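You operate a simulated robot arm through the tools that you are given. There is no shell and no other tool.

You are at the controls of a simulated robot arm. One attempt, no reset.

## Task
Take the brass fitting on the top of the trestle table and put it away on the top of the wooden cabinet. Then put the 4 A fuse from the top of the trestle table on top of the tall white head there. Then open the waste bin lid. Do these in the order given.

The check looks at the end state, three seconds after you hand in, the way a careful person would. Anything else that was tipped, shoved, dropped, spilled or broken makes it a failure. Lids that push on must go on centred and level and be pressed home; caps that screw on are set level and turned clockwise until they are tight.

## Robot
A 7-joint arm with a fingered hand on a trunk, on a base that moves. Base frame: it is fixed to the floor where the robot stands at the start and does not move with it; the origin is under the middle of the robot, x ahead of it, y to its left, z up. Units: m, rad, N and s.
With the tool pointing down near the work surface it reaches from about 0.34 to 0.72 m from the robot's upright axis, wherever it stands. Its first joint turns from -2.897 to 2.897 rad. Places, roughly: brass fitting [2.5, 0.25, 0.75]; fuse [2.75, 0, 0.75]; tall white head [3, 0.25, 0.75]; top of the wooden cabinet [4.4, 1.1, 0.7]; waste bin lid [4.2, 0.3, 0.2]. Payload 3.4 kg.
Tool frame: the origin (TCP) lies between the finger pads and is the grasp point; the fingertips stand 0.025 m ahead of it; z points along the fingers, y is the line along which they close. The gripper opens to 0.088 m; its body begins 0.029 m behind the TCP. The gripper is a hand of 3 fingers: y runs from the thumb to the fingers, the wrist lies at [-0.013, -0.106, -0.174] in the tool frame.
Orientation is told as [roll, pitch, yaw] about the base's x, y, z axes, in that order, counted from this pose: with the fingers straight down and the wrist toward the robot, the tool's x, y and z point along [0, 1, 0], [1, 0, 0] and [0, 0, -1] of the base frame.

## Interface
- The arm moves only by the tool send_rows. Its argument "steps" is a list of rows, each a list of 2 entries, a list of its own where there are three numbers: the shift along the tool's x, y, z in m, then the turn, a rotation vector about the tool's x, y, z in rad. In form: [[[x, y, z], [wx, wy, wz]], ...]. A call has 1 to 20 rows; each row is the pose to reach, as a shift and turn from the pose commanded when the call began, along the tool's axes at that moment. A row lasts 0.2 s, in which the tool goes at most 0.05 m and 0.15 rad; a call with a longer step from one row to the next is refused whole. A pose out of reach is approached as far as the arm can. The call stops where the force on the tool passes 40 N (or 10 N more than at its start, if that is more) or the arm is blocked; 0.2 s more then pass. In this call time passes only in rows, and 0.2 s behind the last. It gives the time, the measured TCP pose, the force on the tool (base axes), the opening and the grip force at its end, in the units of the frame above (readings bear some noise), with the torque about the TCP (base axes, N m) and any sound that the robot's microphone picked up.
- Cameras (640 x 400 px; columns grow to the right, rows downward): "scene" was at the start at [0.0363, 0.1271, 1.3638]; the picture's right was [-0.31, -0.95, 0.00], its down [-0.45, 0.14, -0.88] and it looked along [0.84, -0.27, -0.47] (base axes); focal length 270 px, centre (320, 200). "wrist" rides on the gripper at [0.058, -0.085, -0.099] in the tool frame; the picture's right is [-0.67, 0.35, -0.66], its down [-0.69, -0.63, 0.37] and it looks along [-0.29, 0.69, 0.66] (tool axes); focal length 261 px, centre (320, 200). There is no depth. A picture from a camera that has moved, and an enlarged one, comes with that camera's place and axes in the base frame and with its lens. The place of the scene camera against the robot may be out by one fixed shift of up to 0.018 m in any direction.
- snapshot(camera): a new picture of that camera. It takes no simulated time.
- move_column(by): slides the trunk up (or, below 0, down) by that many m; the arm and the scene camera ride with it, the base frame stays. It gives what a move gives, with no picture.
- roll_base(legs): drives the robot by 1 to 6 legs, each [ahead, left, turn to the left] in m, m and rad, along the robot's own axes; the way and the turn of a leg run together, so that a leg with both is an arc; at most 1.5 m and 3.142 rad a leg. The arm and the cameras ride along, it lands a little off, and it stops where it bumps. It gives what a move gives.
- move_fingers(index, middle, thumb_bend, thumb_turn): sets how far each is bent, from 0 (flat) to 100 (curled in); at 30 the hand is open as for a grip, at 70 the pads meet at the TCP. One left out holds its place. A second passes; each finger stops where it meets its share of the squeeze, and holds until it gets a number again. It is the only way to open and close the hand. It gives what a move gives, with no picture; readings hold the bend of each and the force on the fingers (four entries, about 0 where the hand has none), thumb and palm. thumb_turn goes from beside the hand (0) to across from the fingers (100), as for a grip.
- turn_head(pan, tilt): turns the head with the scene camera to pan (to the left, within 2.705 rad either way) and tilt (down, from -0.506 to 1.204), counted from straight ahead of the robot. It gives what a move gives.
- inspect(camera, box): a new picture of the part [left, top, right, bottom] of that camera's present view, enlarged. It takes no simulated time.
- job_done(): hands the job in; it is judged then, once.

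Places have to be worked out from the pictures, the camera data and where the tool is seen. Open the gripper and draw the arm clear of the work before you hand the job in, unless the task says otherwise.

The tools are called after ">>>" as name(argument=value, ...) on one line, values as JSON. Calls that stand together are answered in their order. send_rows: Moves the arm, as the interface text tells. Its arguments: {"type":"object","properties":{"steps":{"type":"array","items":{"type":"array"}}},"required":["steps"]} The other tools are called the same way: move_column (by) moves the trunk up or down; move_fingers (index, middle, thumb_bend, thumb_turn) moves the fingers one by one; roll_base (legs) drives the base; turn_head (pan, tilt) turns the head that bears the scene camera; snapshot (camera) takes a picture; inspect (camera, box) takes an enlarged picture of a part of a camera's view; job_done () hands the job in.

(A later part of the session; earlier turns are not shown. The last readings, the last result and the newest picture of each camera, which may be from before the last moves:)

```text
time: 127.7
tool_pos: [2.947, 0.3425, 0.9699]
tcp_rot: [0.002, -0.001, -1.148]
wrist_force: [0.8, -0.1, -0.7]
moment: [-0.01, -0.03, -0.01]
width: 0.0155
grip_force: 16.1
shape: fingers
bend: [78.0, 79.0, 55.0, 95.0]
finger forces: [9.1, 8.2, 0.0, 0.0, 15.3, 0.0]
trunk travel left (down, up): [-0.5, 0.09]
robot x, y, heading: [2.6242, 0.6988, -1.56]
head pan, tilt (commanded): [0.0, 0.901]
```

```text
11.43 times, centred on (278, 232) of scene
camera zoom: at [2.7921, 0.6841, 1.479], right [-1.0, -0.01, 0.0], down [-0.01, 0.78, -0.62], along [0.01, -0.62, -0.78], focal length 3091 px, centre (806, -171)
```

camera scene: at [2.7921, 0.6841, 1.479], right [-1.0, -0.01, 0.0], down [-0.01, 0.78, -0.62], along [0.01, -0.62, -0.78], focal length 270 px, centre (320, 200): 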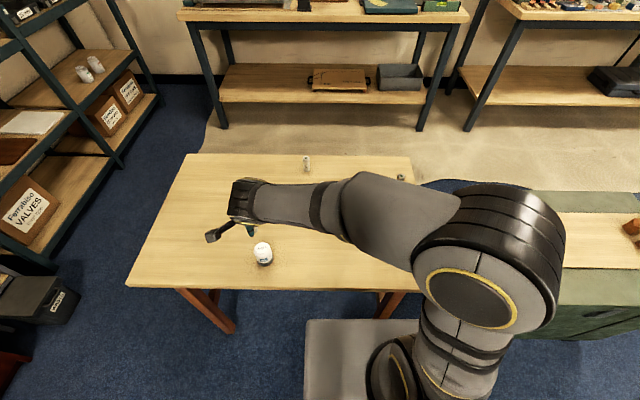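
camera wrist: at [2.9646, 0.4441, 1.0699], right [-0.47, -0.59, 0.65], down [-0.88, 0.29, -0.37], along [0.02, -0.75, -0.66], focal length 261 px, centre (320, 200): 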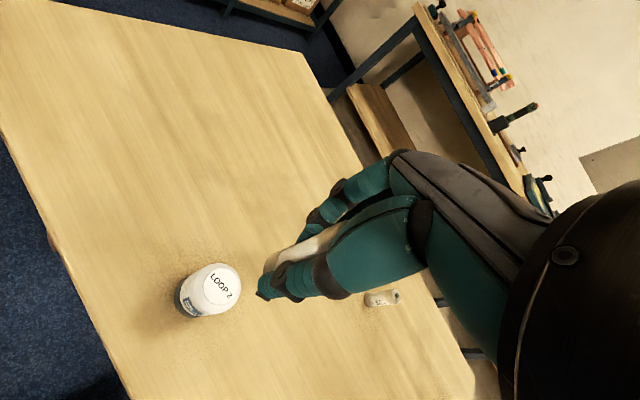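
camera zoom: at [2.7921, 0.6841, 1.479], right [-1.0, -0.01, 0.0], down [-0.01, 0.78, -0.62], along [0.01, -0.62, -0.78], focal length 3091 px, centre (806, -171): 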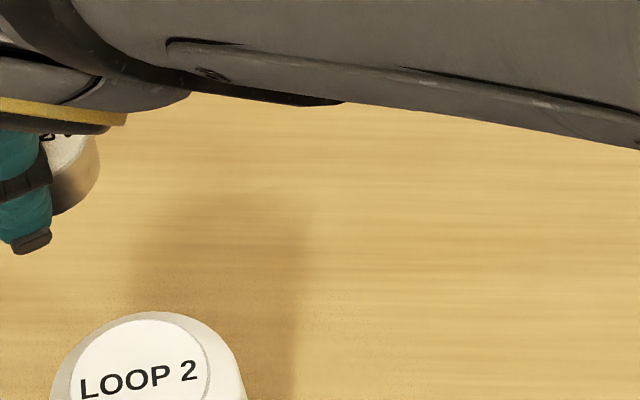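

Both cameras agree: the fuse's lower end sits about 9 mm toward the thumb from the TCP, and needs shifting ~7.5 mm along tool y and −4 mm along tool x to be centred over the head. I'll do that while descending 5 cm.

>>> send_rows(steps=[[[-0.004, 0.0075, 0.0], [0, 0, 0]], [[-0.004, 0.0075, 0.025], [0, 0, 0]], [[-0.004, 0.0075, 0.05], [0, 0, 0]]])

>>> inspect(camera="wrist", box=[200, 190, 350, 310])

>>> inspect(camera="scene", box=[235, 215, 295, 275])

```text
time: 128.5
tool_pos: [2.9443, 0.3339, 0.92]
tcp_rot: [0.0, -0.001, -1.148]
wrist_force: [0.1, 0.5, 0.1]
moment: [-0.04, -0.03, -0.03]
width: 0.0159
grip_force: 16.2
shape: fingers
bend: [78.0, 79.0, 55.0, 95.0]
finger forces: [9.1, 8.3, 0.0, 0.0, 15.1, 0.0]
trunk travel left (down, up): [-0.5, 0.09]
robot x, y, heading: [2.6219, 0.6997, -1.553]
head pan, tilt (commanded): [0.0, 0.901]
```

```text
3.33 times, centred on (275, 250) of wrist
camera zoom: at [2.9626, 0.4357, 1.0193], right [-0.47, -0.59, 0.66], down [-0.88, 0.29, -0.37], along [0.02, -0.75, -0.66], focal length 869 px, centre (470, 33)
```

zoom: 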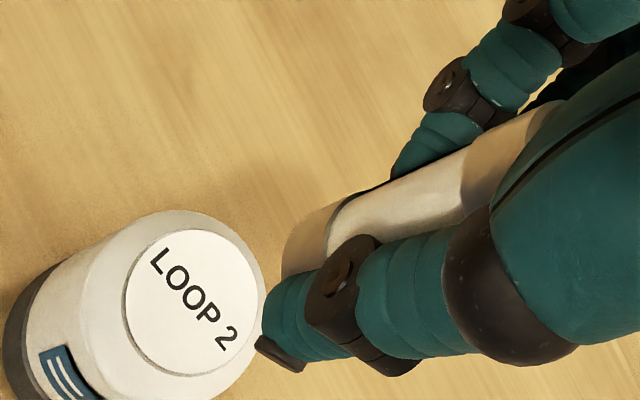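

```text
6.67 times, centred on (265, 245) of scene
camera zoom: at [2.7919, 0.6842, 1.479], right [-1.0, -0.01, 0.0], down [-0.01, 0.78, -0.62], along [0.01, -0.62, -0.78], focal length 1803 px, centre (687, -100)
```

zoom: 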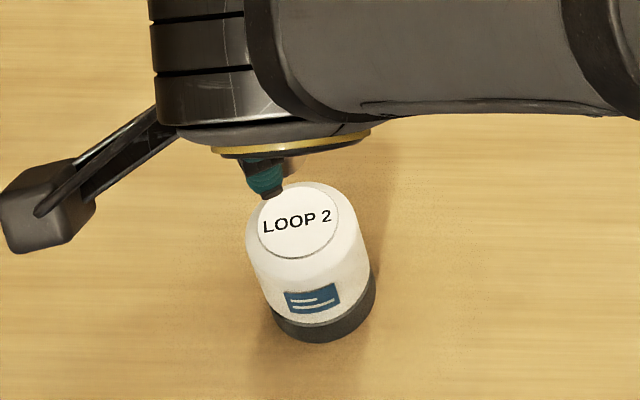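

Centred to within a few mm. Shifting 2 mm in tool x and descending further to just above the head's top.

>>> send_rows(steps=[[[0.002, 0.0, 0.015], [0, 0, 0]], [[0.002, 0.0, 0.03], [0, 0, 0]], [[0.002, 0.0, 0.04], [0, 0, 0]]])

>>> inspect(camera="wrist", box=[220, 190, 350, 310])

>>> inspect(camera="scene", box=[235, 215, 295, 275])

```text
time: 129.3
tool_pos: [2.9473, 0.334, 0.8803]
tcp_rot: [0.0, -0.001, -1.151]
wrist_force: [-0.4, 0.2, -1.0]
moment: [0.02, 0.0, 0.0]
width: 0.0155
grip_force: 16.2
shape: fingers
bend: [78.0, 79.0, 55.0, 95.0]
finger forces: [9.1, 8.2, 0.0, 0.0, 15.1, 0.0]
trunk travel left (down, up): [-0.5, 0.09]
robot x, y, heading: [2.6257, 0.6969, -1.554]
head pan, tilt (commanded): [0.0, 0.901]
```

```text
3.33 times, centred on (285, 250) of wrist
camera zoom: at [2.9654, 0.4363, 0.9794], right [-0.47, -0.59, 0.66], down [-0.88, 0.29, -0.37], along [0.02, -0.75, -0.66], focal length 869 px, centre (437, 33)
```

zoom: 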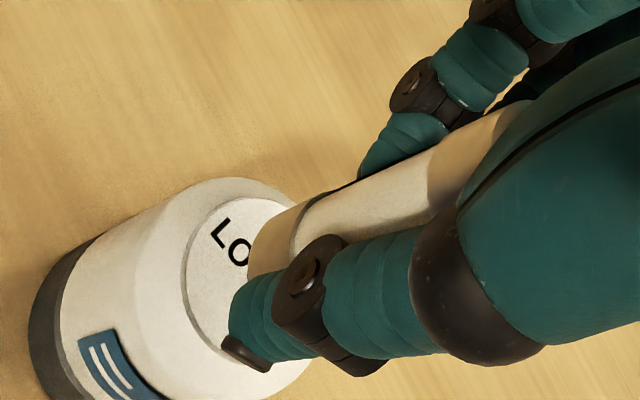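

```text
6.67 times, centred on (265, 245) of scene
camera zoom: at [2.7918, 0.6843, 1.479], right [-1.0, -0.01, 0.0], down [-0.01, 0.78, -0.62], along [0.01, -0.62, -0.78], focal length 1803 px, centre (687, -100)
```

zoom: 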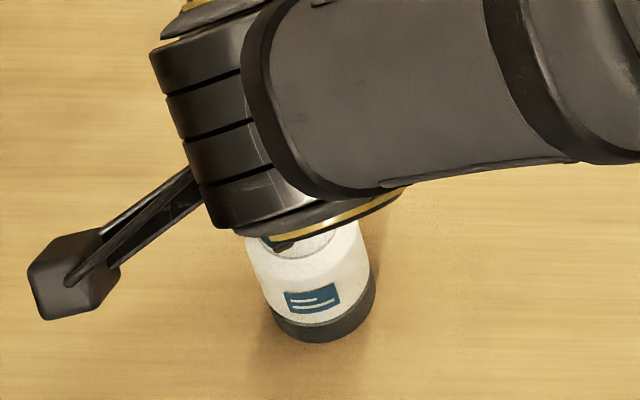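

The fuse hangs about 14 mm above the disc, well centred. Descending in small steps to feel for contact.

>>> send_rows(steps=[[[0, 0, 0.003], [0, 0, 0]], [[0, 0, 0.006], [0, 0, 0]], [[0, 0, 0.008], [0, 0, 0]]])

>>> inspect(camera="wrist", box=[230, 190, 340, 300])

```text
time: 130.1
tool_pos: [2.9476, 0.3345, 0.8721]
tcp_rot: [-0.002, 0.001, -1.148]
wrist_force: [0.9, -0.1, -0.2]
moment: [-0.01, 0.0, 0.02]
width: 0.0156
grip_force: 16.1
shape: fingers
bend: [78.0, 79.0, 55.0, 95.0]
finger forces: [9.1, 8.1, 0.0, 0.1, 15.3, 0.0]
trunk travel left (down, up): [-0.5, 0.09]
robot x, y, heading: [2.6259, 0.7018, -1.555]
head pan, tilt (commanded): [0.0, 0.901]
```

```text
3.64 times, centred on (285, 245) of wrist
camera zoom: at [2.9648, 0.4364, 0.9714], right [-0.47, -0.59, 0.66], down [-0.88, 0.29, -0.37], along [0.02, -0.75, -0.66], focal length 948 px, centre (447, 36)
```

zoom: 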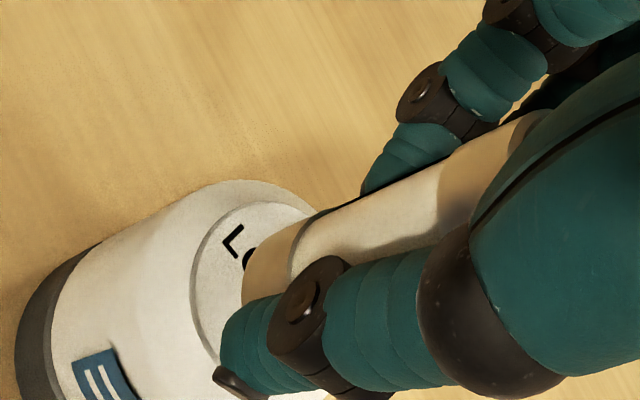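

Still no contact; continuing by 2 mm steps.

>>> send_rows(steps=[[[0, 0, 0.002], [0, 0, 0]], [[0, 0, 0.004], [0, 0, 0]]])

>>> inspect(camera="wrist", box=[230, 190, 340, 300])

```text
time: 130.7
tool_pos: [2.9459, 0.3348, 0.8677]
tcp_rot: [0.001, 0.0, -1.148]
wrist_force: [-0.5, -0.4, -0.6]
moment: [0.01, -0.04, -0.01]
width: 0.0157
grip_force: 17.0
shape: fingers
bend: [78.0, 79.0, 55.0, 95.0]
finger forces: [9.0, 8.3, 0.0, 0.0, 15.2, 0.1]
trunk travel left (down, up): [-0.5, 0.09]
robot x, y, heading: [2.6234, 0.6995, -1.552]
head pan, tilt (commanded): [0.0, 0.901]
```

```text
3.64 times, centred on (285, 245) of wrist
camera zoom: at [2.9649, 0.4364, 0.9674], right [-0.47, -0.59, 0.66], down [-0.88, 0.29, -0.37], along [0.02, -0.75, -0.66], focal length 948 px, centre (447, 36)
```

zoom: 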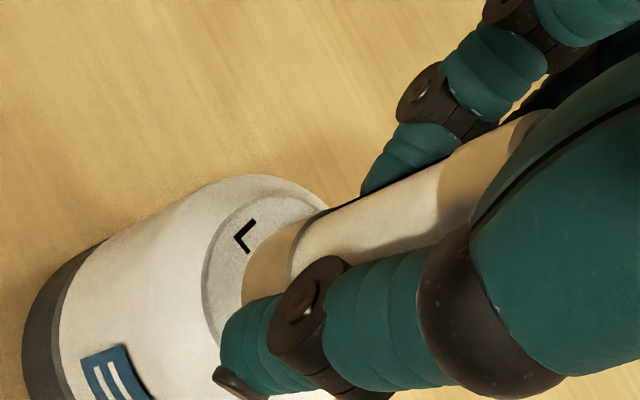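

The fuse's lower end looks centred over the disc with only a few mm left. Continuing down 2 mm at a time.

>>> send_rows(steps=[[[0, 0, 0.002], [0, 0, 0]]])

>>> send_rows(steps=[[[0, 0, 0.002], [0, 0, 0]]])

```text
time: 131.1
tool_pos: [2.9465, 0.3349, 0.8661]
tcp_rot: [0.0, 0.002, -1.153]
wrist_force: [-0.5, 0.2, -0.7]
moment: [0.0, 0.0, 0.01]
width: 0.0156
grip_force: 16.2
shape: fingers
bend: [78.0, 79.0, 55.0, 95.0]
finger forces: [9.1, 8.4, 0.0, 0.0, 15.3, 0.1]
trunk travel left (down, up): [-0.5, 0.09]
robot x, y, heading: [2.6234, 0.7021, -1.556]
head pan, tilt (commanded): [0.0, 0.901]
```

```text
time: 131.5
tool_pos: [2.947, 0.3345, 0.8635]
tcp_rot: [0.0, 0.0, -1.15]
wrist_force: [-0.1, 0.4, 0.0]
moment: [-0.05, 0.03, 0.03]
width: 0.0158
grip_force: 15.9
shape: fingers
bend: [78.0, 79.0, 55.0, 95.0]
finger forces: [9.1, 8.3, 0.1, 0.1, 15.3, 0.0]
trunk travel left (down, up): [-0.5, 0.09]
robot x, y, heading: [2.6231, 0.6998, -1.559]
head pan, tilt (commanded): [0.0, 0.901]
```

No contact force yet at z=0.8635. Another two small steps.

>>> send_rows(steps=[[[0, 0, 0.002], [0, 0, 0]]])

>>> inspect(camera="wrist", box=[230, 190, 340, 300])

```text
time: 131.9
tool_pos: [2.9468, 0.334, 0.8611]
tcp_rot: [-0.001, 0.001, -1.149]
wrist_force: [-0.3, -0.2, 0.3]
moment: [-0.03, 0.01, 0.0]
width: 0.0156
grip_force: 16.4
shape: fingers
bend: [78.0, 79.0, 55.0, 95.0]
finger forces: [9.1, 8.4, 0.0, 0.0, 15.2, 0.0]
trunk travel left (down, up): [-0.5, 0.09]
robot x, y, heading: [2.6273, 0.6995, -1.556]
head pan, tilt (commanded): [0.0, 0.901]
```

```text
3.64 times, centred on (285, 245) of wrist
camera zoom: at [2.9648, 0.4362, 0.961], right [-0.47, -0.59, 0.66], down [-0.88, 0.29, -0.37], along [0.02, -0.75, -0.66], focal length 948 px, centre (447, 36)
```

zoom: 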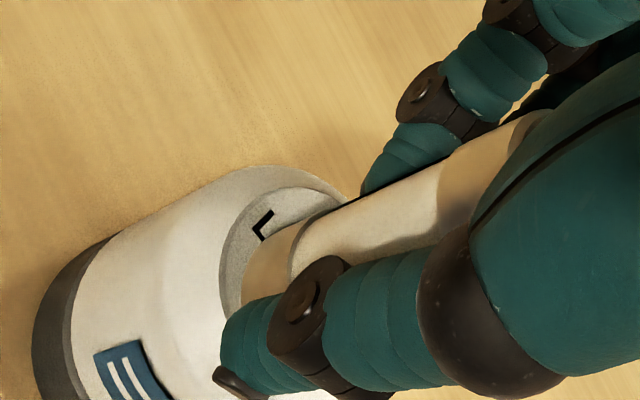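

The disc is drifting a few mm to one side as I come down. I'll correct by (-3, +2.5) mm in tool x, y and keep descending.

>>> send_rows(steps=[[[-0.003, 0.0025, 0.0], [0, 0, 0]], [[-0.003, 0.0025, 0.002], [0, 0, 0]]])

>>> inspect(camera="wrist", box=[240, 200, 320, 280])

```text
time: 132.5
tool_pos: [2.9444, 0.3313, 0.8593]
tcp_rot: [0.0, 0.0, -1.149]
wrist_force: [0.4, 0.4, -0.8]
moment: [-0.05, 0.02, 0.03]
width: 0.0156
grip_force: 16.1
shape: fingers
bend: [78.0, 79.0, 55.0, 95.0]
finger forces: [9.0, 8.4, 0.1, 0.1, 15.2, 0.0]
trunk travel left (down, up): [-0.5, 0.09]
robot x, y, heading: [2.6245, 0.6984, -1.556]
head pan, tilt (commanded): [0.0, 0.901]
```

```text
5.00 times, centred on (280, 240) of wrist
camera zoom: at [2.963, 0.4324, 0.9592], right [-0.47, -0.59, 0.66], down [-0.88, 0.29, -0.37], along [0.02, -0.75, -0.66], focal length 1303 px, centre (520, 0)
```

zoom: 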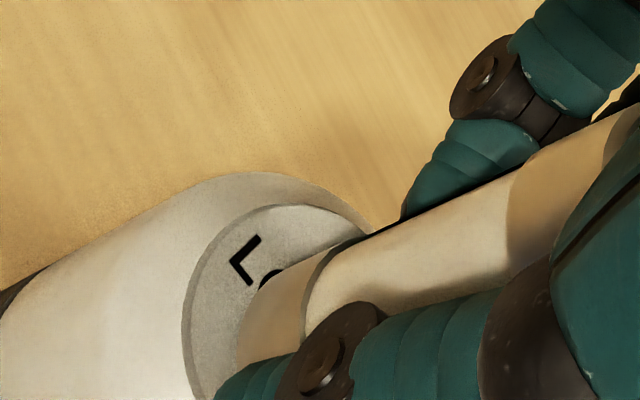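

Now the fuse's base and the disc are concentric to within about 1.5 mm. Going down further in 1.5–2 mm steps.

>>> send_rows(steps=[[[0, 0, 0.0015], [0, 0, 0]], [[0, 0, 0.003], [0, 0, 0]]])

>>> inspect(camera="wrist", box=[240, 200, 320, 280])

```text
time: 133.1
tool_pos: [2.9445, 0.3308, 0.8564]
tcp_rot: [-0.001, -0.001, -1.149]
wrist_force: [-0.7, 0.4, -0.4]
moment: [-0.01, 0.01, -0.01]
width: 0.0155
grip_force: 16.5
shape: fingers
bend: [78.0, 79.0, 55.0, 95.0]
finger forces: [9.0, 8.4, 0.0, 0.1, 15.2, 0.0]
trunk travel left (down, up): [-0.5, 0.09]
robot x, y, heading: [2.6226, 0.7007, -1.557]
head pan, tilt (commanded): [0.0, 0.901]
```

```text
5.00 times, centred on (280, 240) of wrist
camera zoom: at [2.963, 0.4326, 0.9563], right [-0.47, -0.59, 0.66], down [-0.88, 0.29, -0.37], along [0.02, -0.75, -0.66], focal length 1303 px, centre (520, 0)
```

zoom: 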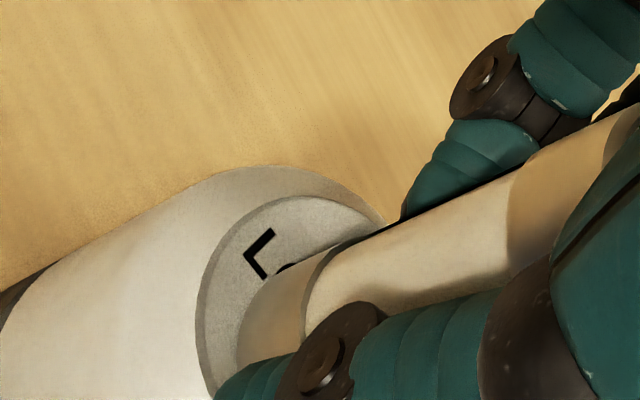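

Still free. Continuing with a slight +1.5 mm correction along tool y.

>>> send_rows(steps=[[[0, 0.0015, 0.0015], [0, 0, 0]], [[0, 0.0015, 0.003], [0, 0, 0]]])

>>> inspect(camera="wrist", box=[240, 200, 320, 280])

```text
time: 133.7
tool_pos: [2.9449, 0.3302, 0.8551]
tcp_rot: [0.002, -0.004, -1.149]
wrist_force: [-1.5, 0.9, 14.6]
moment: [0.08, 0.03, -0.02]
width: 0.0161
grip_force: 19.8
shape: fingers
bend: [79.0, 79.0, 55.0, 95.0]
finger forces: [9.8, 10.0, 0.1, 0.1, 20.1, 0.1]
trunk travel left (down, up): [-0.5, 0.09]
robot x, y, heading: [2.6233, 0.701, -1.556]
head pan, tilt (commanded): [0.0, 0.901]
```

```text
5.00 times, centred on (280, 240) of wrist
camera zoom: at [2.9634, 0.4319, 0.9547], right [-0.47, -0.59, 0.66], down [-0.88, 0.29, -0.37], along [0.03, -0.75, -0.66], focal length 1303 px, centre (520, 0)
```

zoom: 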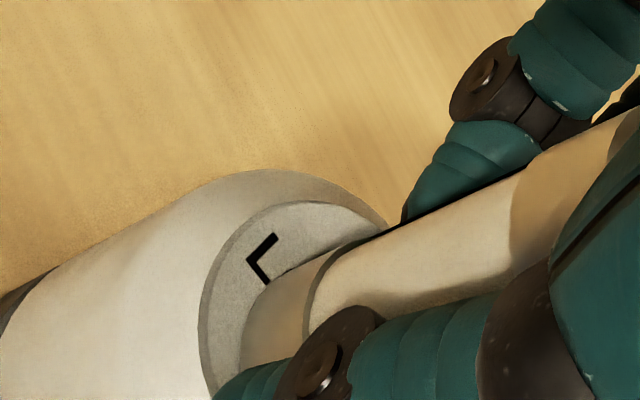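

Contact: 14.6 N upward at z=0.855. I'll ease up about 1 mm to lighten the pressure before releasing.

>>> send_rows(steps=[[[0, 0, -0.0012], [0, 0, 0]]])

>>> inspect(camera="wrist", box=[200, 170, 360, 320])

```text
time: 134.1
tool_pos: [2.9442, 0.33, 0.8552]
tcp_rot: [0.0, -0.003, -1.148]
wrist_force: [0.2, 0.3, 11.6]
moment: [0.03, -0.02, -0.02]
width: 0.0159
grip_force: 19.6
shape: fingers
bend: [79.0, 79.0, 55.0, 95.0]
finger forces: [10.9, 9.7, 0.0, 0.0, 19.2, 0.0]
trunk travel left (down, up): [-0.5, 0.09]
robot x, y, heading: [2.6248, 0.6996, -1.559]
head pan, tilt (commanded): [0.0, 0.901]
```

```text
2.67 times, centred on (280, 245) of wrist
camera zoom: at [2.9633, 0.4319, 0.9548], right [-0.47, -0.59, 0.66], down [-0.88, 0.29, -0.37], along [0.02, -0.75, -0.66], focal length 695 px, centre (427, 80)
```

zoom: 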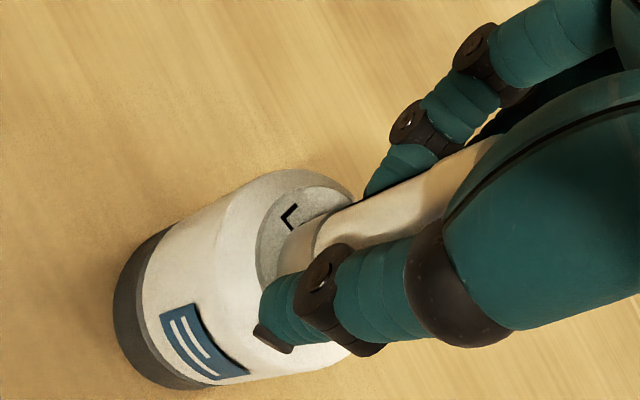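

Easing up a little more until only a few newtons remain.

>>> send_rows(steps=[[[0, 0, -0.001], [0, 0, 0]], [[0, 0, -0.0025], [0, 0, 0]]])

```text
time: 134.7
tool_pos: [2.9448, 0.3296, 0.8559]
tcp_rot: [0.001, 0.002, -1.15]
wrist_force: [0.0, 0.6, -0.6]
moment: [0.01, -0.01, -0.01]
width: 0.0156
grip_force: 16.3
shape: fingers
bend: [79.0, 79.0, 55.0, 95.0]
finger forces: [9.4, 7.9, 0.1, 0.1, 14.9, 0.1]
trunk travel left (down, up): [-0.5, 0.09]
robot x, y, heading: [2.6229, 0.6975, -1.554]
head pan, tilt (commanded): [0.0, 0.901]
```

Force is now about zero, so the fuse is just at the surface. I'll go down 1 mm and then begin to release: first fix the thumb where it is, then ease the fingers off gradually.

>>> send_rows(steps=[[[0, 0, 0.0012], [0, 0, 0]]])

>>> move_fingers(thumb_bend=55)

>>> move_fingers(index=76, middle=76)

>>> inspect(camera="wrist", box=[200, 170, 360, 320])

```text
time: 135.1
tool_pos: [2.9446, 0.3297, 0.8565]
tcp_rot: [-0.001, 0.0, -1.149]
wrist_force: [-1.1, 0.1, 1.4]
moment: [0.02, 0.04, 0.03]
width: 0.0156
grip_force: 16.6
shape: fingers
bend: [79.0, 79.0, 55.0, 95.0]
finger forces: [8.9, 8.3, 0.1, 0.1, 15.7, 0.0]
trunk travel left (down, up): [-0.5, 0.09]
robot x, y, heading: [2.6295, 0.6997, -1.556]
head pan, tilt (commanded): [0.0, 0.901]
```

```text
time: 136.1
tool_pos: [2.9451, 0.3294, 0.8553]
tcp_rot: [-0.001, 0.0, -1.149]
wrist_force: [-0.4, -0.8, 3.0]
moment: [-0.03, 0.0, 0.01]
width: 0.0171
grip_force: 13.0
shape: fingers
bend: [79.0, 79.0, 51.0, 95.0]
finger forces: [7.0, 7.2, 0.1, 0.0, 11.4, 0.0]
trunk travel left (down, up): [-0.5, 0.09]
robot x, y, heading: [2.6256, 0.7015, -1.558]
head pan, tilt (commanded): [0.0, 0.901]
```

```text
time: 137.1
tool_pos: [2.9456, 0.3305, 0.8565]
tcp_rot: [-0.001, -0.001, -1.149]
wrist_force: [0.7, -0.9, 9.0]
moment: [-0.03, 0.01, -0.04]
width: 0.0167
grip_force: 8.4
shape: fingers
bend: [76.0, 76.0, 50.0, 96.0]
finger forces: [4.7, 4.7, 0.0, 0.0, 8.0, 0.0]
trunk travel left (down, up): [-0.5, 0.09]
robot x, y, heading: [2.6216, 0.6973, -1.556]
head pan, tilt (commanded): [0.0, 0.901]
```

```text
2.67 times, centred on (280, 245) of wrist
camera zoom: at [2.9635, 0.4316, 0.9561], right [-0.47, -0.59, 0.66], down [-0.88, 0.29, -0.37], along [0.02, -0.75, -0.66], focal length 695 px, centre (427, 80)
```

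zoom: 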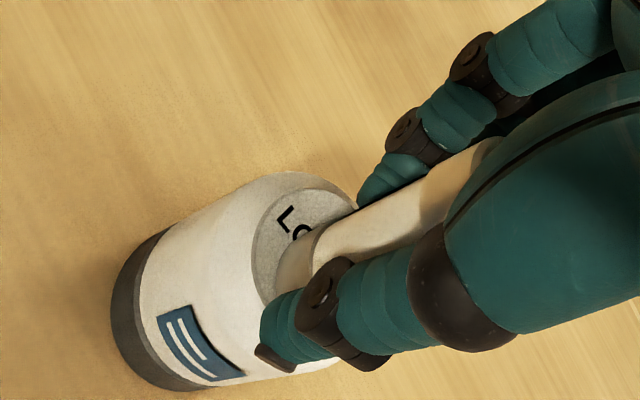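

The grip is easing evenly (about 8 N). Reducing both sides together in another small stage.

>>> move_fingers(index=73.5, middle=73.5, thumb_bend=53)

>>> inspect(camera="wrist", box=[200, 170, 360, 320])

```text
time: 138.1
tool_pos: [2.9438, 0.3298, 0.8563]
tcp_rot: [0.0, -0.001, -1.15]
wrist_force: [0.8, -0.2, 1.8]
moment: [0.01, 0.01, -0.01]
width: 0.0174
grip_force: 2.9
shape: fingers
bend: [73.0, 73.0, 50.0, 97.0]
finger forces: [1.4, 1.3, 0.0, 0.0, 3.4, 0.0]
trunk travel left (down, up): [-0.5, 0.09]
robot x, y, heading: [2.6207, 0.6996, -1.559]
head pan, tilt (commanded): [0.0, 0.901]
```

```text
2.67 times, centred on (280, 245) of wrist
camera zoom: at [2.9636, 0.4314, 0.9557], right [-0.47, -0.59, 0.66], down [-0.88, 0.29, -0.37], along [0.02, -0.75, -0.66], focal length 695 px, centre (427, 80)
```

zoom: 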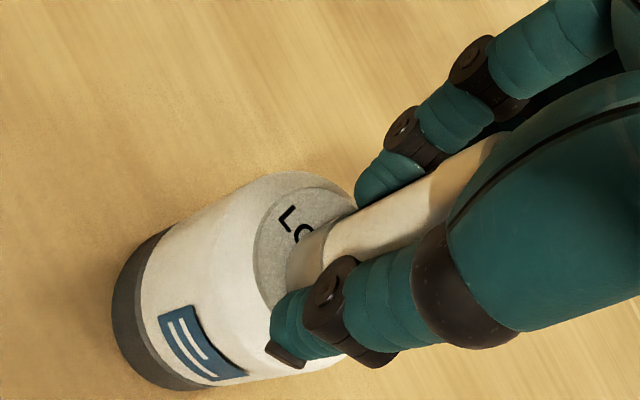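

Only ~3 N of grip left. One more small release stage.

>>> move_fingers(index=71.5, middle=71.5, thumb_bend=51.5)

>>> inspect(camera="wrist", box=[220, 170, 360, 300])

```text
time: 139.1
tool_pos: [2.9452, 0.331, 0.856]
tcp_rot: [0.0, 0.001, -1.152]
wrist_force: [1.4, 0.4, 0.0]
moment: [-0.01, 0.02, 0.0]
width: 0.0187
grip_force: 0.6
shape: fingers
bend: [71.0, 71.0, 50.0, 97.0]
finger forces: [0.2, 0.3, 0.0, 0.0, 0.7, 0.0]
trunk travel left (down, up): [-0.5, 0.09]
robot x, y, heading: [2.6236, 0.6994, -1.558]
head pan, tilt (commanded): [0.0, 0.901]
```

```text
3.08 times, centred on (290, 235) of wrist
camera zoom: at [2.9637, 0.4313, 0.9557], right [-0.47, -0.59, 0.66], down [-0.88, 0.29, -0.37], along [0.02, -0.75, -0.66], focal length 802 px, centre (412, 92)
```

zoom: 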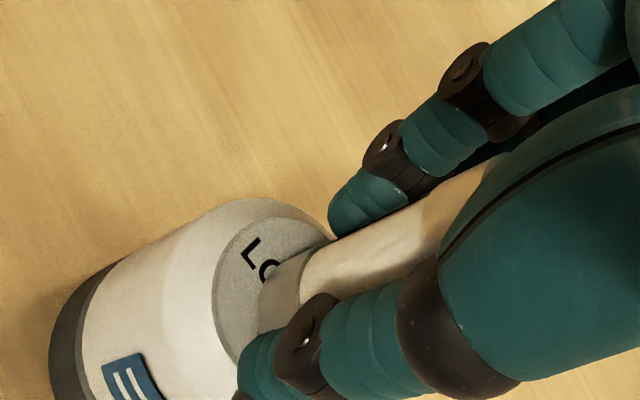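

The grip is nearly zero and the fuse stands on the disc. Opening a bit further on both sides.

>>> move_fingers(index=68, middle=68, thumb_bend=48.5)

>>> inspect(camera="wrist", box=[220, 170, 360, 300])

>>> inspect(camera="scene", box=[235, 215, 295, 275])

```text
time: 140.1
tool_pos: [2.9461, 0.3301, 0.8554]
tcp_rot: [0.001, 0.001, -1.15]
wrist_force: [-0.6, 0.0, -0.4]
moment: [-0.01, -0.02, -0.03]
width: 0.0235
grip_force: 0.0
shape: fingers
bend: [68.0, 68.0, 48.0, 97.0]
finger forces: [0.0, 0.1, 0.0, 0.0, 0.1, 0.0]
trunk travel left (down, up): [-0.5, 0.09]
robot x, y, heading: [2.6204, 0.6989, -1.557]
head pan, tilt (commanded): [0.0, 0.901]
```

```text
3.08 times, centred on (290, 235) of wrist
camera zoom: at [2.9637, 0.4313, 0.9557], right [-0.47, -0.59, 0.66], down [-0.88, 0.29, -0.37], along [0.02, -0.75, -0.66], focal length 802 px, centre (412, 92)
```

zoom: 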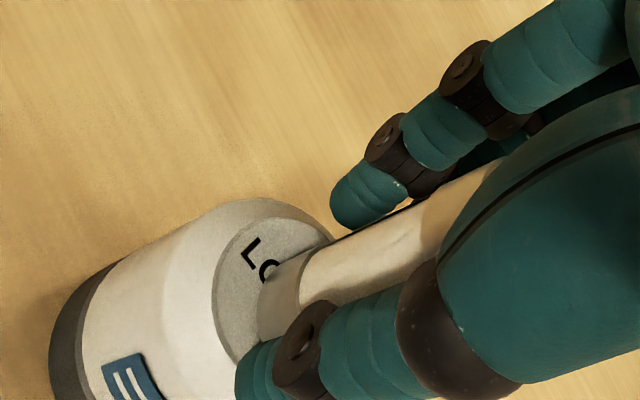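

```text
6.67 times, centred on (265, 245) of scene
camera zoom: at [2.7917, 0.6843, 1.479], right [-1.0, -0.01, 0.0], down [-0.01, 0.78, -0.62], along [0.01, -0.62, -0.78], focal length 1803 px, centre (687, -100)
```

zoom: 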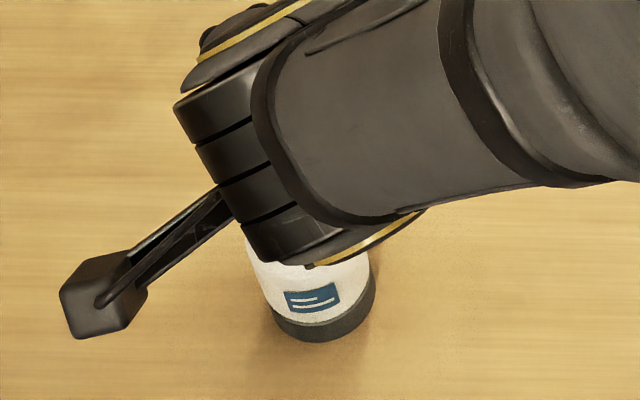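

The digits are off the fuse and it stands by itself. Opening wider.

>>> move_fingers(index=55, middle=55, thumb_bend=38)

>>> move_fingers(index=22, middle=22, thumb_bend=22)

>>> snapshot(camera="wrist")

```text
time: 141.1
tool_pos: [2.9447, 0.3291, 0.857]
tcp_rot: [-0.001, 0.0, -1.15]
wrist_force: [1.6, 0.1, -0.9]
moment: [-0.02, 0.0, -0.01]
width: 0.0488
grip_force: 0.0
shape: fingers
bend: [55.0, 55.0, 38.0, 97.0]
finger forces: [0.1, 0.1, 0.1, 0.0, 0.0, 0.0]
trunk travel left (down, up): [-0.5, 0.09]
robot x, y, heading: [2.6256, 0.7028, -1.554]
head pan, tilt (commanded): [0.0, 0.901]
```

```text
time: 142.1
tool_pos: [2.9449, 0.3301, 0.8563]
tcp_rot: [0.001, -0.001, -1.15]
wrist_force: [0.3, -0.5, 0.2]
moment: [-0.03, 0.04, -0.01]
width: 0.0997
grip_force: 0.1
shape: fingers
bend: [22.0, 22.0, 22.0, 97.0]
finger forces: [0.1, 0.0, 0.1, 0.0, 0.0, 0.1]
trunk travel left (down, up): [-0.5, 0.09]
robot x, y, heading: [2.623, 0.7019, -1.557]
head pan, tilt (commanded): [0.0, 0.901]
```

```text
taken
camera wrist: at [2.9637, 0.4313, 0.9557], right [-0.47, -0.59, 0.66], down [-0.88, 0.29, -0.37], along [0.02, -0.75, -0.66], focal length 261 px, centre (320, 200)
```

wrist: 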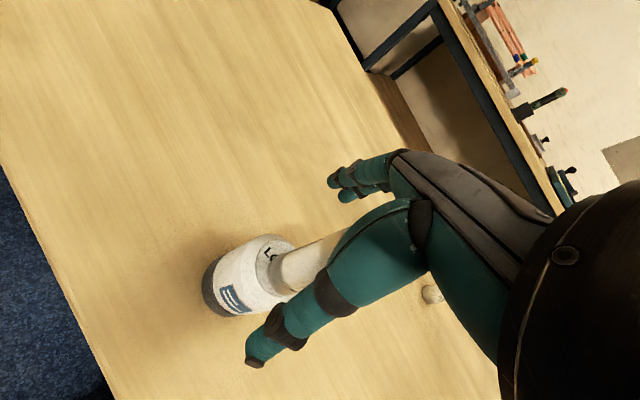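

The fuse stands free on the head. Lifting straight up, slowly at first.

>>> send_rows(steps=[[[0, 0.002, -0.015], [0, 0, 0]], [[0, 0.002, -0.03], [0, 0, 0]], [[0, 0.002, -0.05], [0, 0, 0]], [[0, 0.002, -0.08], [0, 0, 0]], [[0, 0, -0.12], [0, 0, 0]], [[0, 0, -0.16], [0, 0, 0]]])

>>> snapshot(camera="wrist")

>>> inspect(camera="scene", box=[220, 180, 320, 280])

```text
time: 143.5
tool_pos: [2.9442, 0.3301, 1.0175]
tcp_rot: [0.0, 0.0, -1.149]
wrist_force: [-0.7, -0.1, 0.2]
moment: [-0.01, 0.0, -0.02]
width: 0.0997
grip_force: 0.1
shape: fingers
bend: [22.0, 22.0, 22.0, 97.0]
finger forces: [0.0, 0.0, 0.1, 0.0, 0.0, 0.0]
trunk travel left (down, up): [-0.5, 0.09]
robot x, y, heading: [2.6233, 0.7006, -1.55]
head pan, tilt (commanded): [0.0, 0.901]
```

```text
taken
camera wrist: at [2.9635, 0.4318, 1.1163], right [-0.47, -0.59, 0.66], down [-0.88, 0.29, -0.37], along [0.02, -0.75, -0.66], focal length 261 px, centre (320, 200)
```

wrist: 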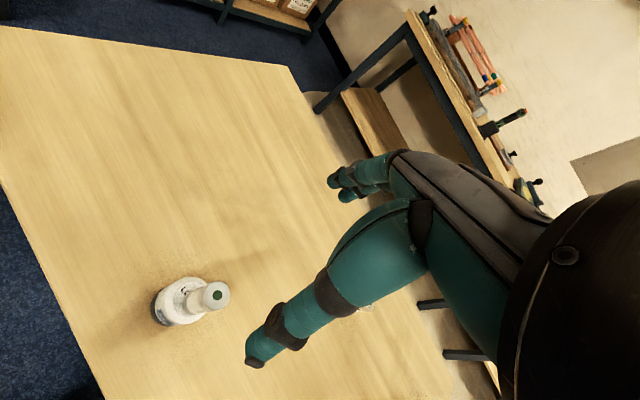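

```text
4.00 times, centred on (270, 230) of scene
camera zoom: at [2.7916, 0.6845, 1.479], right [-1.0, -0.01, 0.0], down [-0.01, 0.78, -0.62], along [0.01, -0.62, -0.78], focal length 1082 px, centre (520, 80)
```

zoom: 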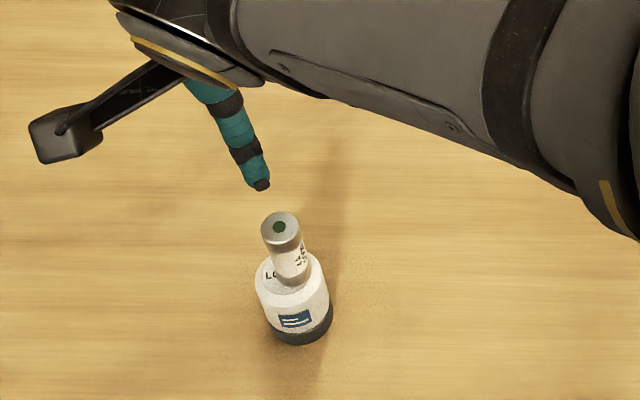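

The fuse stands on the head. I'll enlarge to check that it's upright and how centred it is.

>>> inspect(camera="wrist", box=[140, 260, 250, 340])

>>> inspect(camera="scene", box=[250, 225, 310, 275])

```text
5.00 times, centred on (195, 300) of wrist
camera zoom: at [2.9635, 0.4318, 1.1163], right [-0.47, -0.59, 0.66], down [-0.88, 0.29, -0.37], along [0.02, -0.75, -0.66], focal length 1303 px, centre (945, -300)
```

zoom: 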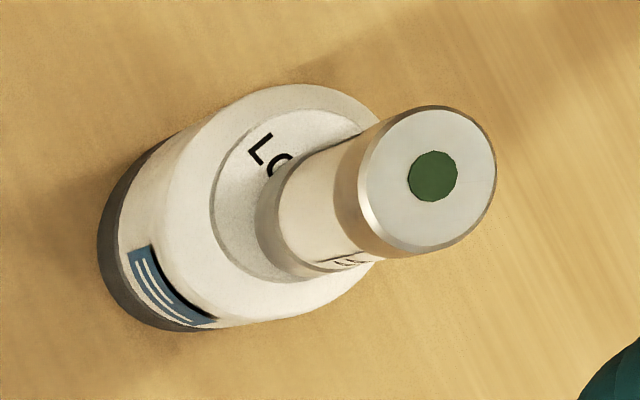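

```text
8.00 times, centred on (280, 250) of scene
camera zoom: at [2.7916, 0.6845, 1.479], right [-1.0, -0.01, 0.0], down [-0.01, 0.78, -0.62], along [0.01, -0.62, -0.78], focal length 2164 px, centre (640, -200)
```

zoom: 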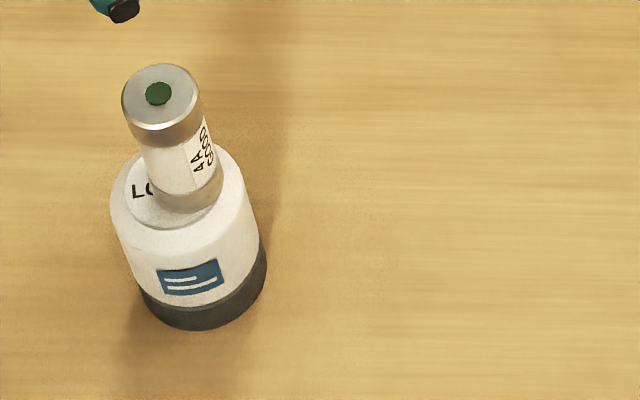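

The fuse stands upright on the head's flat disc, nothing else moved. Now the bin: first draw the arm in to a carrying pose in front of the robot.

>>> send_rows(steps=[[[0, 0, -0.04], [0, 0, 0]], [[-0.035, -0.01, -0.06], [0, 0, 0.04]], [[-0.07, -0.02, -0.08], [0, 0, 0.08]], [[-0.11, -0.033, -0.095], [0, 0, 0.12]], [[-0.15, -0.045, -0.105], [0, 0, 0.165]], [[-0.19, -0.057, -0.11], [0, 0, 0.21]], [[-0.23, -0.07, -0.115], [0, 0, 0.255]], [[-0.27, -0.08, -0.12], [0, 0, 0.3]], [[-0.31, -0.092, -0.125], [0, 0, 0.34]], [[-0.34, -0.1, -0.13], [0, 0, 0.37]], [[-0.3618, -0.1071, -0.13], [0, 0, 0.4]]])

>>> roll_base(legs=[[-0.08, 0, 0], [0, 1.08, 0], [0.07, 0, 0]])

>>> turn_head(pan=0.9, tilt=0.8)

>>> snapshot(camera="scene")

```text
time: 145.9
tool_pos: [2.5698, 0.2788, 1.1448]
tcp_rot: [0.0, 0.001, -1.549]
wrist_force: [0.6, 0.3, -0.1]
moment: [-0.01, 0.01, 0.0]
width: 0.1001
grip_force: 0.0
shape: fingers
bend: [22.0, 22.0, 22.0, 97.0]
finger forces: [0.0, 0.0, 0.0, 0.1, 0.0, 0.1]
trunk travel left (down, up): [-0.5, 0.09]
robot x, y, heading: [2.6222, 0.7, -1.556]
head pan, tilt (commanded): [0.0, 0.901]
```

```text
time: 152.7
tool_pos: [3.6532, 0.3023, 1.1462]
tcp_rot: [0.0, 0.002, -1.551]
wrist_force: [-0.3, -1.1, 0.5]
moment: [0.04, 0.02, 0.03]
width: 0.0997
grip_force: 0.0
shape: fingers
bend: [22.0, 22.0, 22.0, 97.0]
finger forces: [0.0, 0.1, 0.0, 0.1, 0.0, 0.1]
trunk travel left (down, up): [-0.5, 0.09]
robot x, y, heading: [3.7088, 0.7228, -1.56]
head pan, tilt (commanded): [0.0, 0.901]
```

```text
time: 153.9
tool_pos: [3.6532, 0.3033, 1.145]
tcp_rot: [0.001, -0.001, -1.551]
wrist_force: [0.0, -0.2, -0.6]
moment: [0.04, 0.0, -0.01]
width: 0.0997
grip_force: 0.1
shape: fingers
bend: [22.0, 22.0, 22.0, 97.0]
finger forces: [0.0, 0.0, 0.0, 0.1, 0.0, 0.0]
trunk travel left (down, up): [-0.5, 0.09]
robot x, y, heading: [3.7059, 0.7242, -1.561]
head pan, tilt (commanded): [0.901, 0.799]
```

```text
taken
camera scene: at [3.9371, 0.7338, 1.4869], right [-0.61, -0.79, 0.0], down [-0.57, 0.44, -0.7], along [0.55, -0.43, -0.72], focal length 270 px, centre (320, 200)
```

scene: 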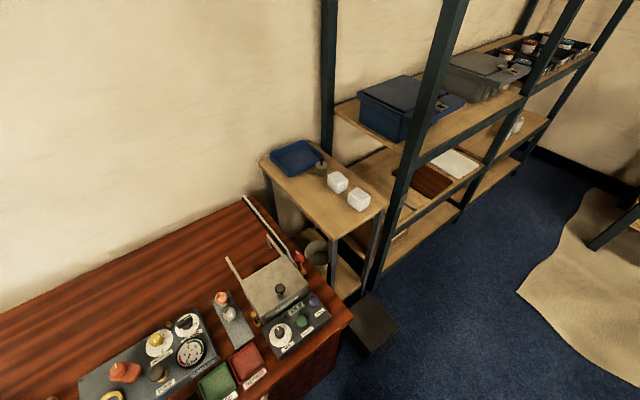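

The bin is beside the cabinet's corner, in front of the stool. Zooming in on it.

>>> inspect(camera="scene", box=[310, 270, 430, 370])

>>> turn_head(pan=0.75, tilt=1.1)

>>> snapshot(camera="scene")

```text
4.00 times, centred on (370, 320) of scene
camera zoom: at [3.9371, 0.7338, 1.4869], right [-0.61, -0.79, 0.0], down [-0.57, 0.44, -0.7], along [0.55, -0.43, -0.72], focal length 1082 px, centre (120, -280)
```

zoom: 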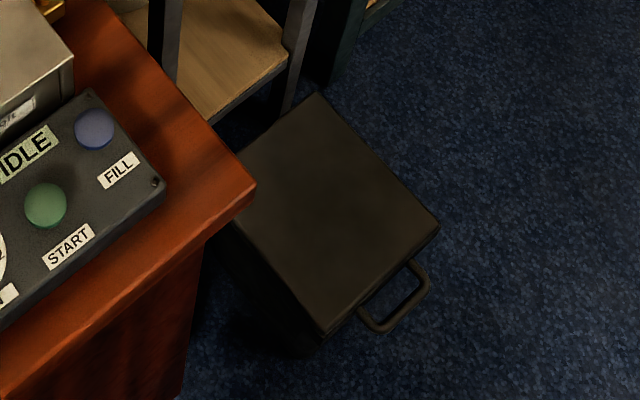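

```text
time: 154.7
tool_pos: [3.6536, 0.3038, 1.1451]
tcp_rot: [-0.001, 0.001, -1.55]
wrist_force: [0.9, 0.7, -0.1]
moment: [-0.02, 0.03, 0.01]
width: 0.0998
grip_force: 0.0
shape: fingers
bend: [22.0, 22.0, 22.0, 97.0]
finger forces: [0.0, 0.0, 0.0, 0.0, 0.0, 0.0]
trunk travel left (down, up): [-0.5, 0.09]
robot x, y, heading: [3.7074, 0.7237, -1.561]
head pan, tilt (commanded): [0.75, 1.1]
```

```text
taken
camera scene: at [3.917, 0.7375, 1.4653], right [-0.72, -0.69, 0.0], down [-0.62, 0.64, -0.45], along [0.31, -0.33, -0.89], focal length 270 px, centre (320, 200)
```

scene: 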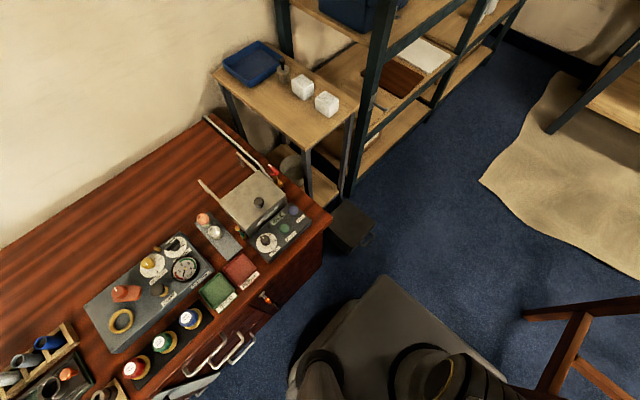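

The bin has a flat loop handle on the front (−x) edge of its lid, lid at z≈0.2, hinge presumably at the back. I'll stand south-west of it: turn around here, then back along the aisle between table end and bin.

>>> roll_base(legs=[[0, 0, 3.13], [-0.85, 0.06, 0]])

>>> turn_head(pan=-0.9, tilt=0.9)

>>> snapshot(camera="scene")

```text
time: 166.5
tool_pos: [3.6991, 0.2969, 1.145]
tcp_rot: [0.0, 0.0, 1.566]
wrist_force: [0.0, -0.6, 0.6]
moment: [0.04, 0.02, -0.04]
width: 0.0996
grip_force: 0.1
shape: fingers
bend: [22.0, 22.0, 22.0, 97.0]
finger forces: [0.1, 0.1, 0.0, 0.0, 0.0, 0.0]
trunk travel left (down, up): [-0.5, 0.09]
robot x, y, heading: [3.6344, -0.1273, 1.564]
head pan, tilt (commanded): [0.75, 1.1]
```

```text
time: 168.2
tool_pos: [3.6982, 0.2961, 1.1454]
tcp_rot: [-0.001, 0.0, 1.567]
wrist_force: [-0.6, 0.5, 0.1]
moment: [-0.01, -0.01, -0.04]
width: 0.1
grip_force: 0.0
shape: fingers
bend: [22.0, 22.0, 22.0, 97.0]
finger forces: [0.1, 0.0, 0.1, 0.0, 0.0, 0.0]
trunk travel left (down, up): [-0.5, 0.09]
robot x, y, heading: [3.6365, -0.1252, 1.556]
head pan, tilt (commanded): [-0.901, 0.901]
```

```text
taken
camera scene: at [3.5459, -0.1381, 1.479], right [0.61, -0.79, 0.0], down [-0.62, -0.48, -0.62], along [0.49, 0.38, -0.78], focal length 270 px, centre (320, 200)
```

scene: 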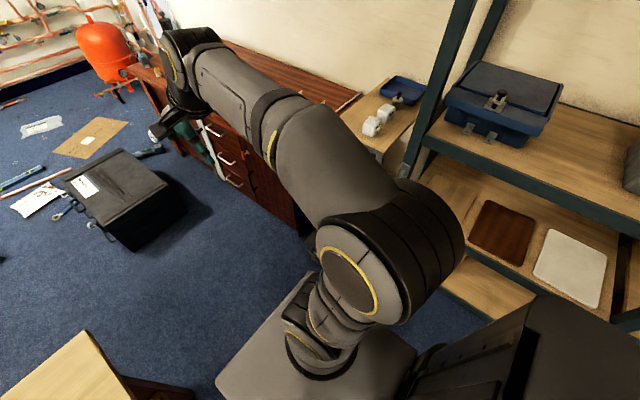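

The arm hides the bin from the head camera. I'll lower the trunk, since the lid is low, and then look with the wrist camera.

>>> move_column(by=-0.45)

>>> snapshot(camera="scene")

>>> snapshot(camera="wrist")

```text
refused: -0.45 is not a number from -0.4 to 0.4
```

```text
taken
camera scene: at [3.5459, -0.1381, 1.479], right [0.61, -0.79, 0.0], down [-0.62, -0.48, -0.62], along [0.49, 0.38, -0.78], focal length 270 px, centre (320, 200)
```

scene: 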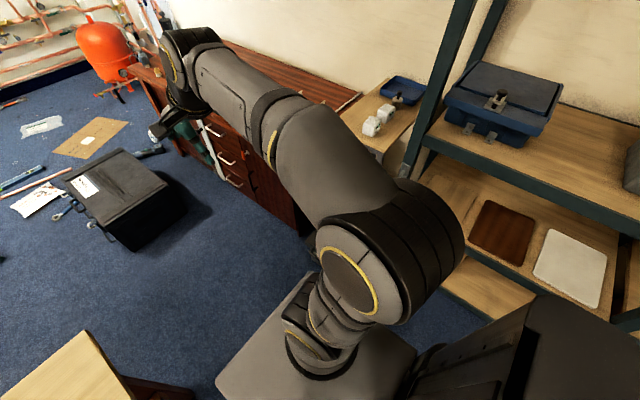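

```text
taken
camera wrist: at [3.6409, 0.2123, 1.2452], right [0.67, 0.35, 0.66], down [0.68, -0.63, -0.37], along [0.29, 0.69, -0.66], focal length 261 px, centre (320, 200)
```

wrist: 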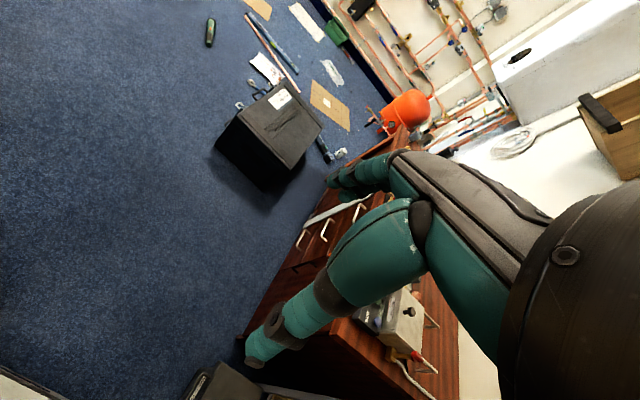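

The column moves at most 0.4 m per call. Lowering by 0.4 m.

>>> move_column(by=-0.4)

>>> snapshot(camera="wrist")

>>> snapshot(camera="scene")

```text
time: 172.1
tool_pos: [3.699, 0.2967, 0.7466]
tcp_rot: [-0.001, 0.001, 1.567]
wrist_force: [0.0, 0.1, -1.1]
moment: [0.0, 0.02, -0.02]
width: 0.0997
grip_force: 0.0
shape: fingers
bend: [22.0, 22.0, 22.0, 97.0]
finger forces: [0.0, 0.0, 0.1, 0.1, 0.0, 0.0]
trunk travel left (down, up): [-0.1, 0.49]
robot x, y, heading: [3.6393, -0.1219, 1.559]
head pan, tilt (commanded): [-0.901, 0.901]
```

```text
taken
camera wrist: at [3.6409, 0.2123, 0.8453], right [0.67, 0.35, 0.66], down [0.68, -0.63, -0.37], along [0.29, 0.69, -0.66], focal length 261 px, centre (320, 200)
```

wrist: 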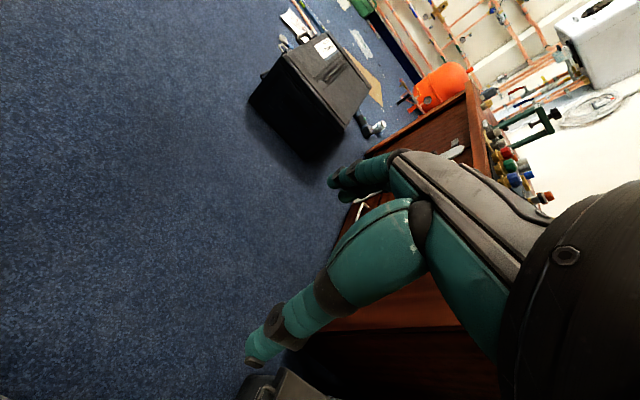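

```text
taken
camera scene: at [3.546, -0.1382, 1.0791], right [0.61, -0.79, 0.0], down [-0.62, -0.48, -0.62], along [0.49, 0.38, -0.78], focal length 270 px, centre (320, 200)
```

scene: 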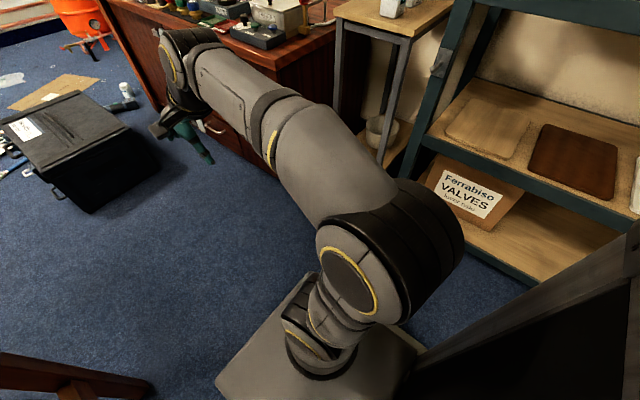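

I'll swing the hand around toward the bin, turning it to point roughly that way, still well above the lid.

>>> send_rows(steps=[[[-0.02, -0.0086, 0.016], [0, 0, 0.1186]], [[-0.04, -0.017, 0.033], [0, 0, 0.237]], [[-0.06, -0.0257, 0.049], [0, 0, 0.356]], [[-0.08, -0.034, 0.065], [0, 0, 0.474]], [[-0.1, -0.043, 0.082], [0, 0, 0.593]], [[-0.12, -0.051, 0.098], [0, 0, 0.711]], [[-0.141, -0.06, 0.114], [0, 0, 0.83]], [[-0.161, -0.0684, 0.131], [0, 0, 0.948]], [[-0.181, -0.077, 0.147], [0, 0, 1.067]]])

>>> snapshot(camera="wrist")

>>> snapshot(camera="scene")

```text
time: 174.1
tool_pos: [3.8793, 0.2187, 0.5979]
tcp_rot: [0.001, -0.001, 0.498]
wrist_force: [-0.4, 0.0, 0.4]
moment: [0.02, 0.0, -0.02]
width: 0.0996
grip_force: 0.1
shape: fingers
bend: [22.0, 22.0, 22.0, 97.0]
finger forces: [0.1, 0.0, 0.0, 0.0, 0.1, 0.0]
trunk travel left (down, up): [-0.1, 0.49]
robot x, y, heading: [3.6307, -0.1246, 1.558]
head pan, tilt (commanded): [-0.901, 0.901]
```

```text
taken
camera wrist: at [3.7775, 0.2297, 0.6982], right [0.63, -0.42, 0.66], down [-0.22, -0.9, -0.37], along [0.75, 0.08, -0.66], focal length 261 px, centre (320, 200)
```

wrist: 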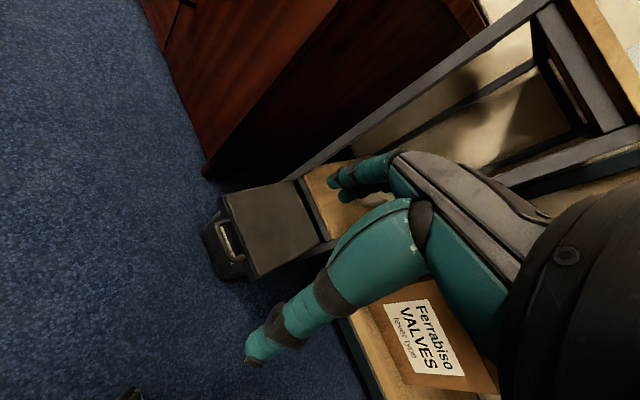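

```text
taken
camera scene: at [3.5459, -0.1382, 1.079], right [0.61, -0.79, 0.0], down [-0.62, -0.48, -0.62], along [0.49, 0.38, -0.78], focal length 270 px, centre (320, 200)
```

scene: 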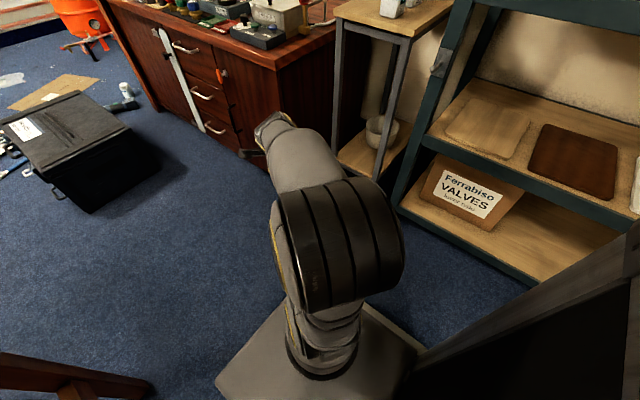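

The wrist camera sees the bin well. Zooming on the lid and handle.

>>> inspect(camera="wrist", box=[190, 160, 350, 290])

```text
3.08 times, centred on (270, 225) of wrist
camera zoom: at [3.7775, 0.2297, 0.6982], right [0.63, -0.42, 0.66], down [-0.22, -0.9, -0.37], along [0.75, 0.08, -0.66], focal length 802 px, centre (474, 123)
```

zoom: 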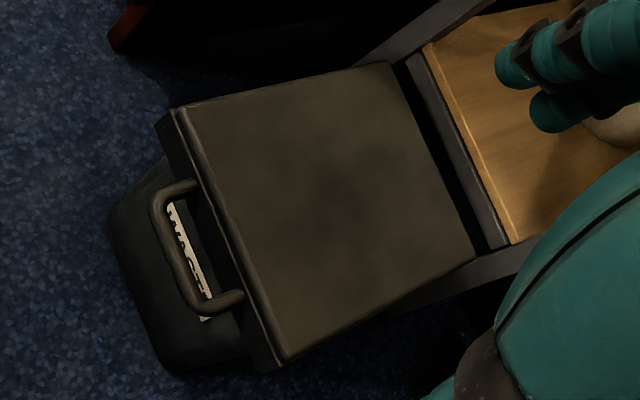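

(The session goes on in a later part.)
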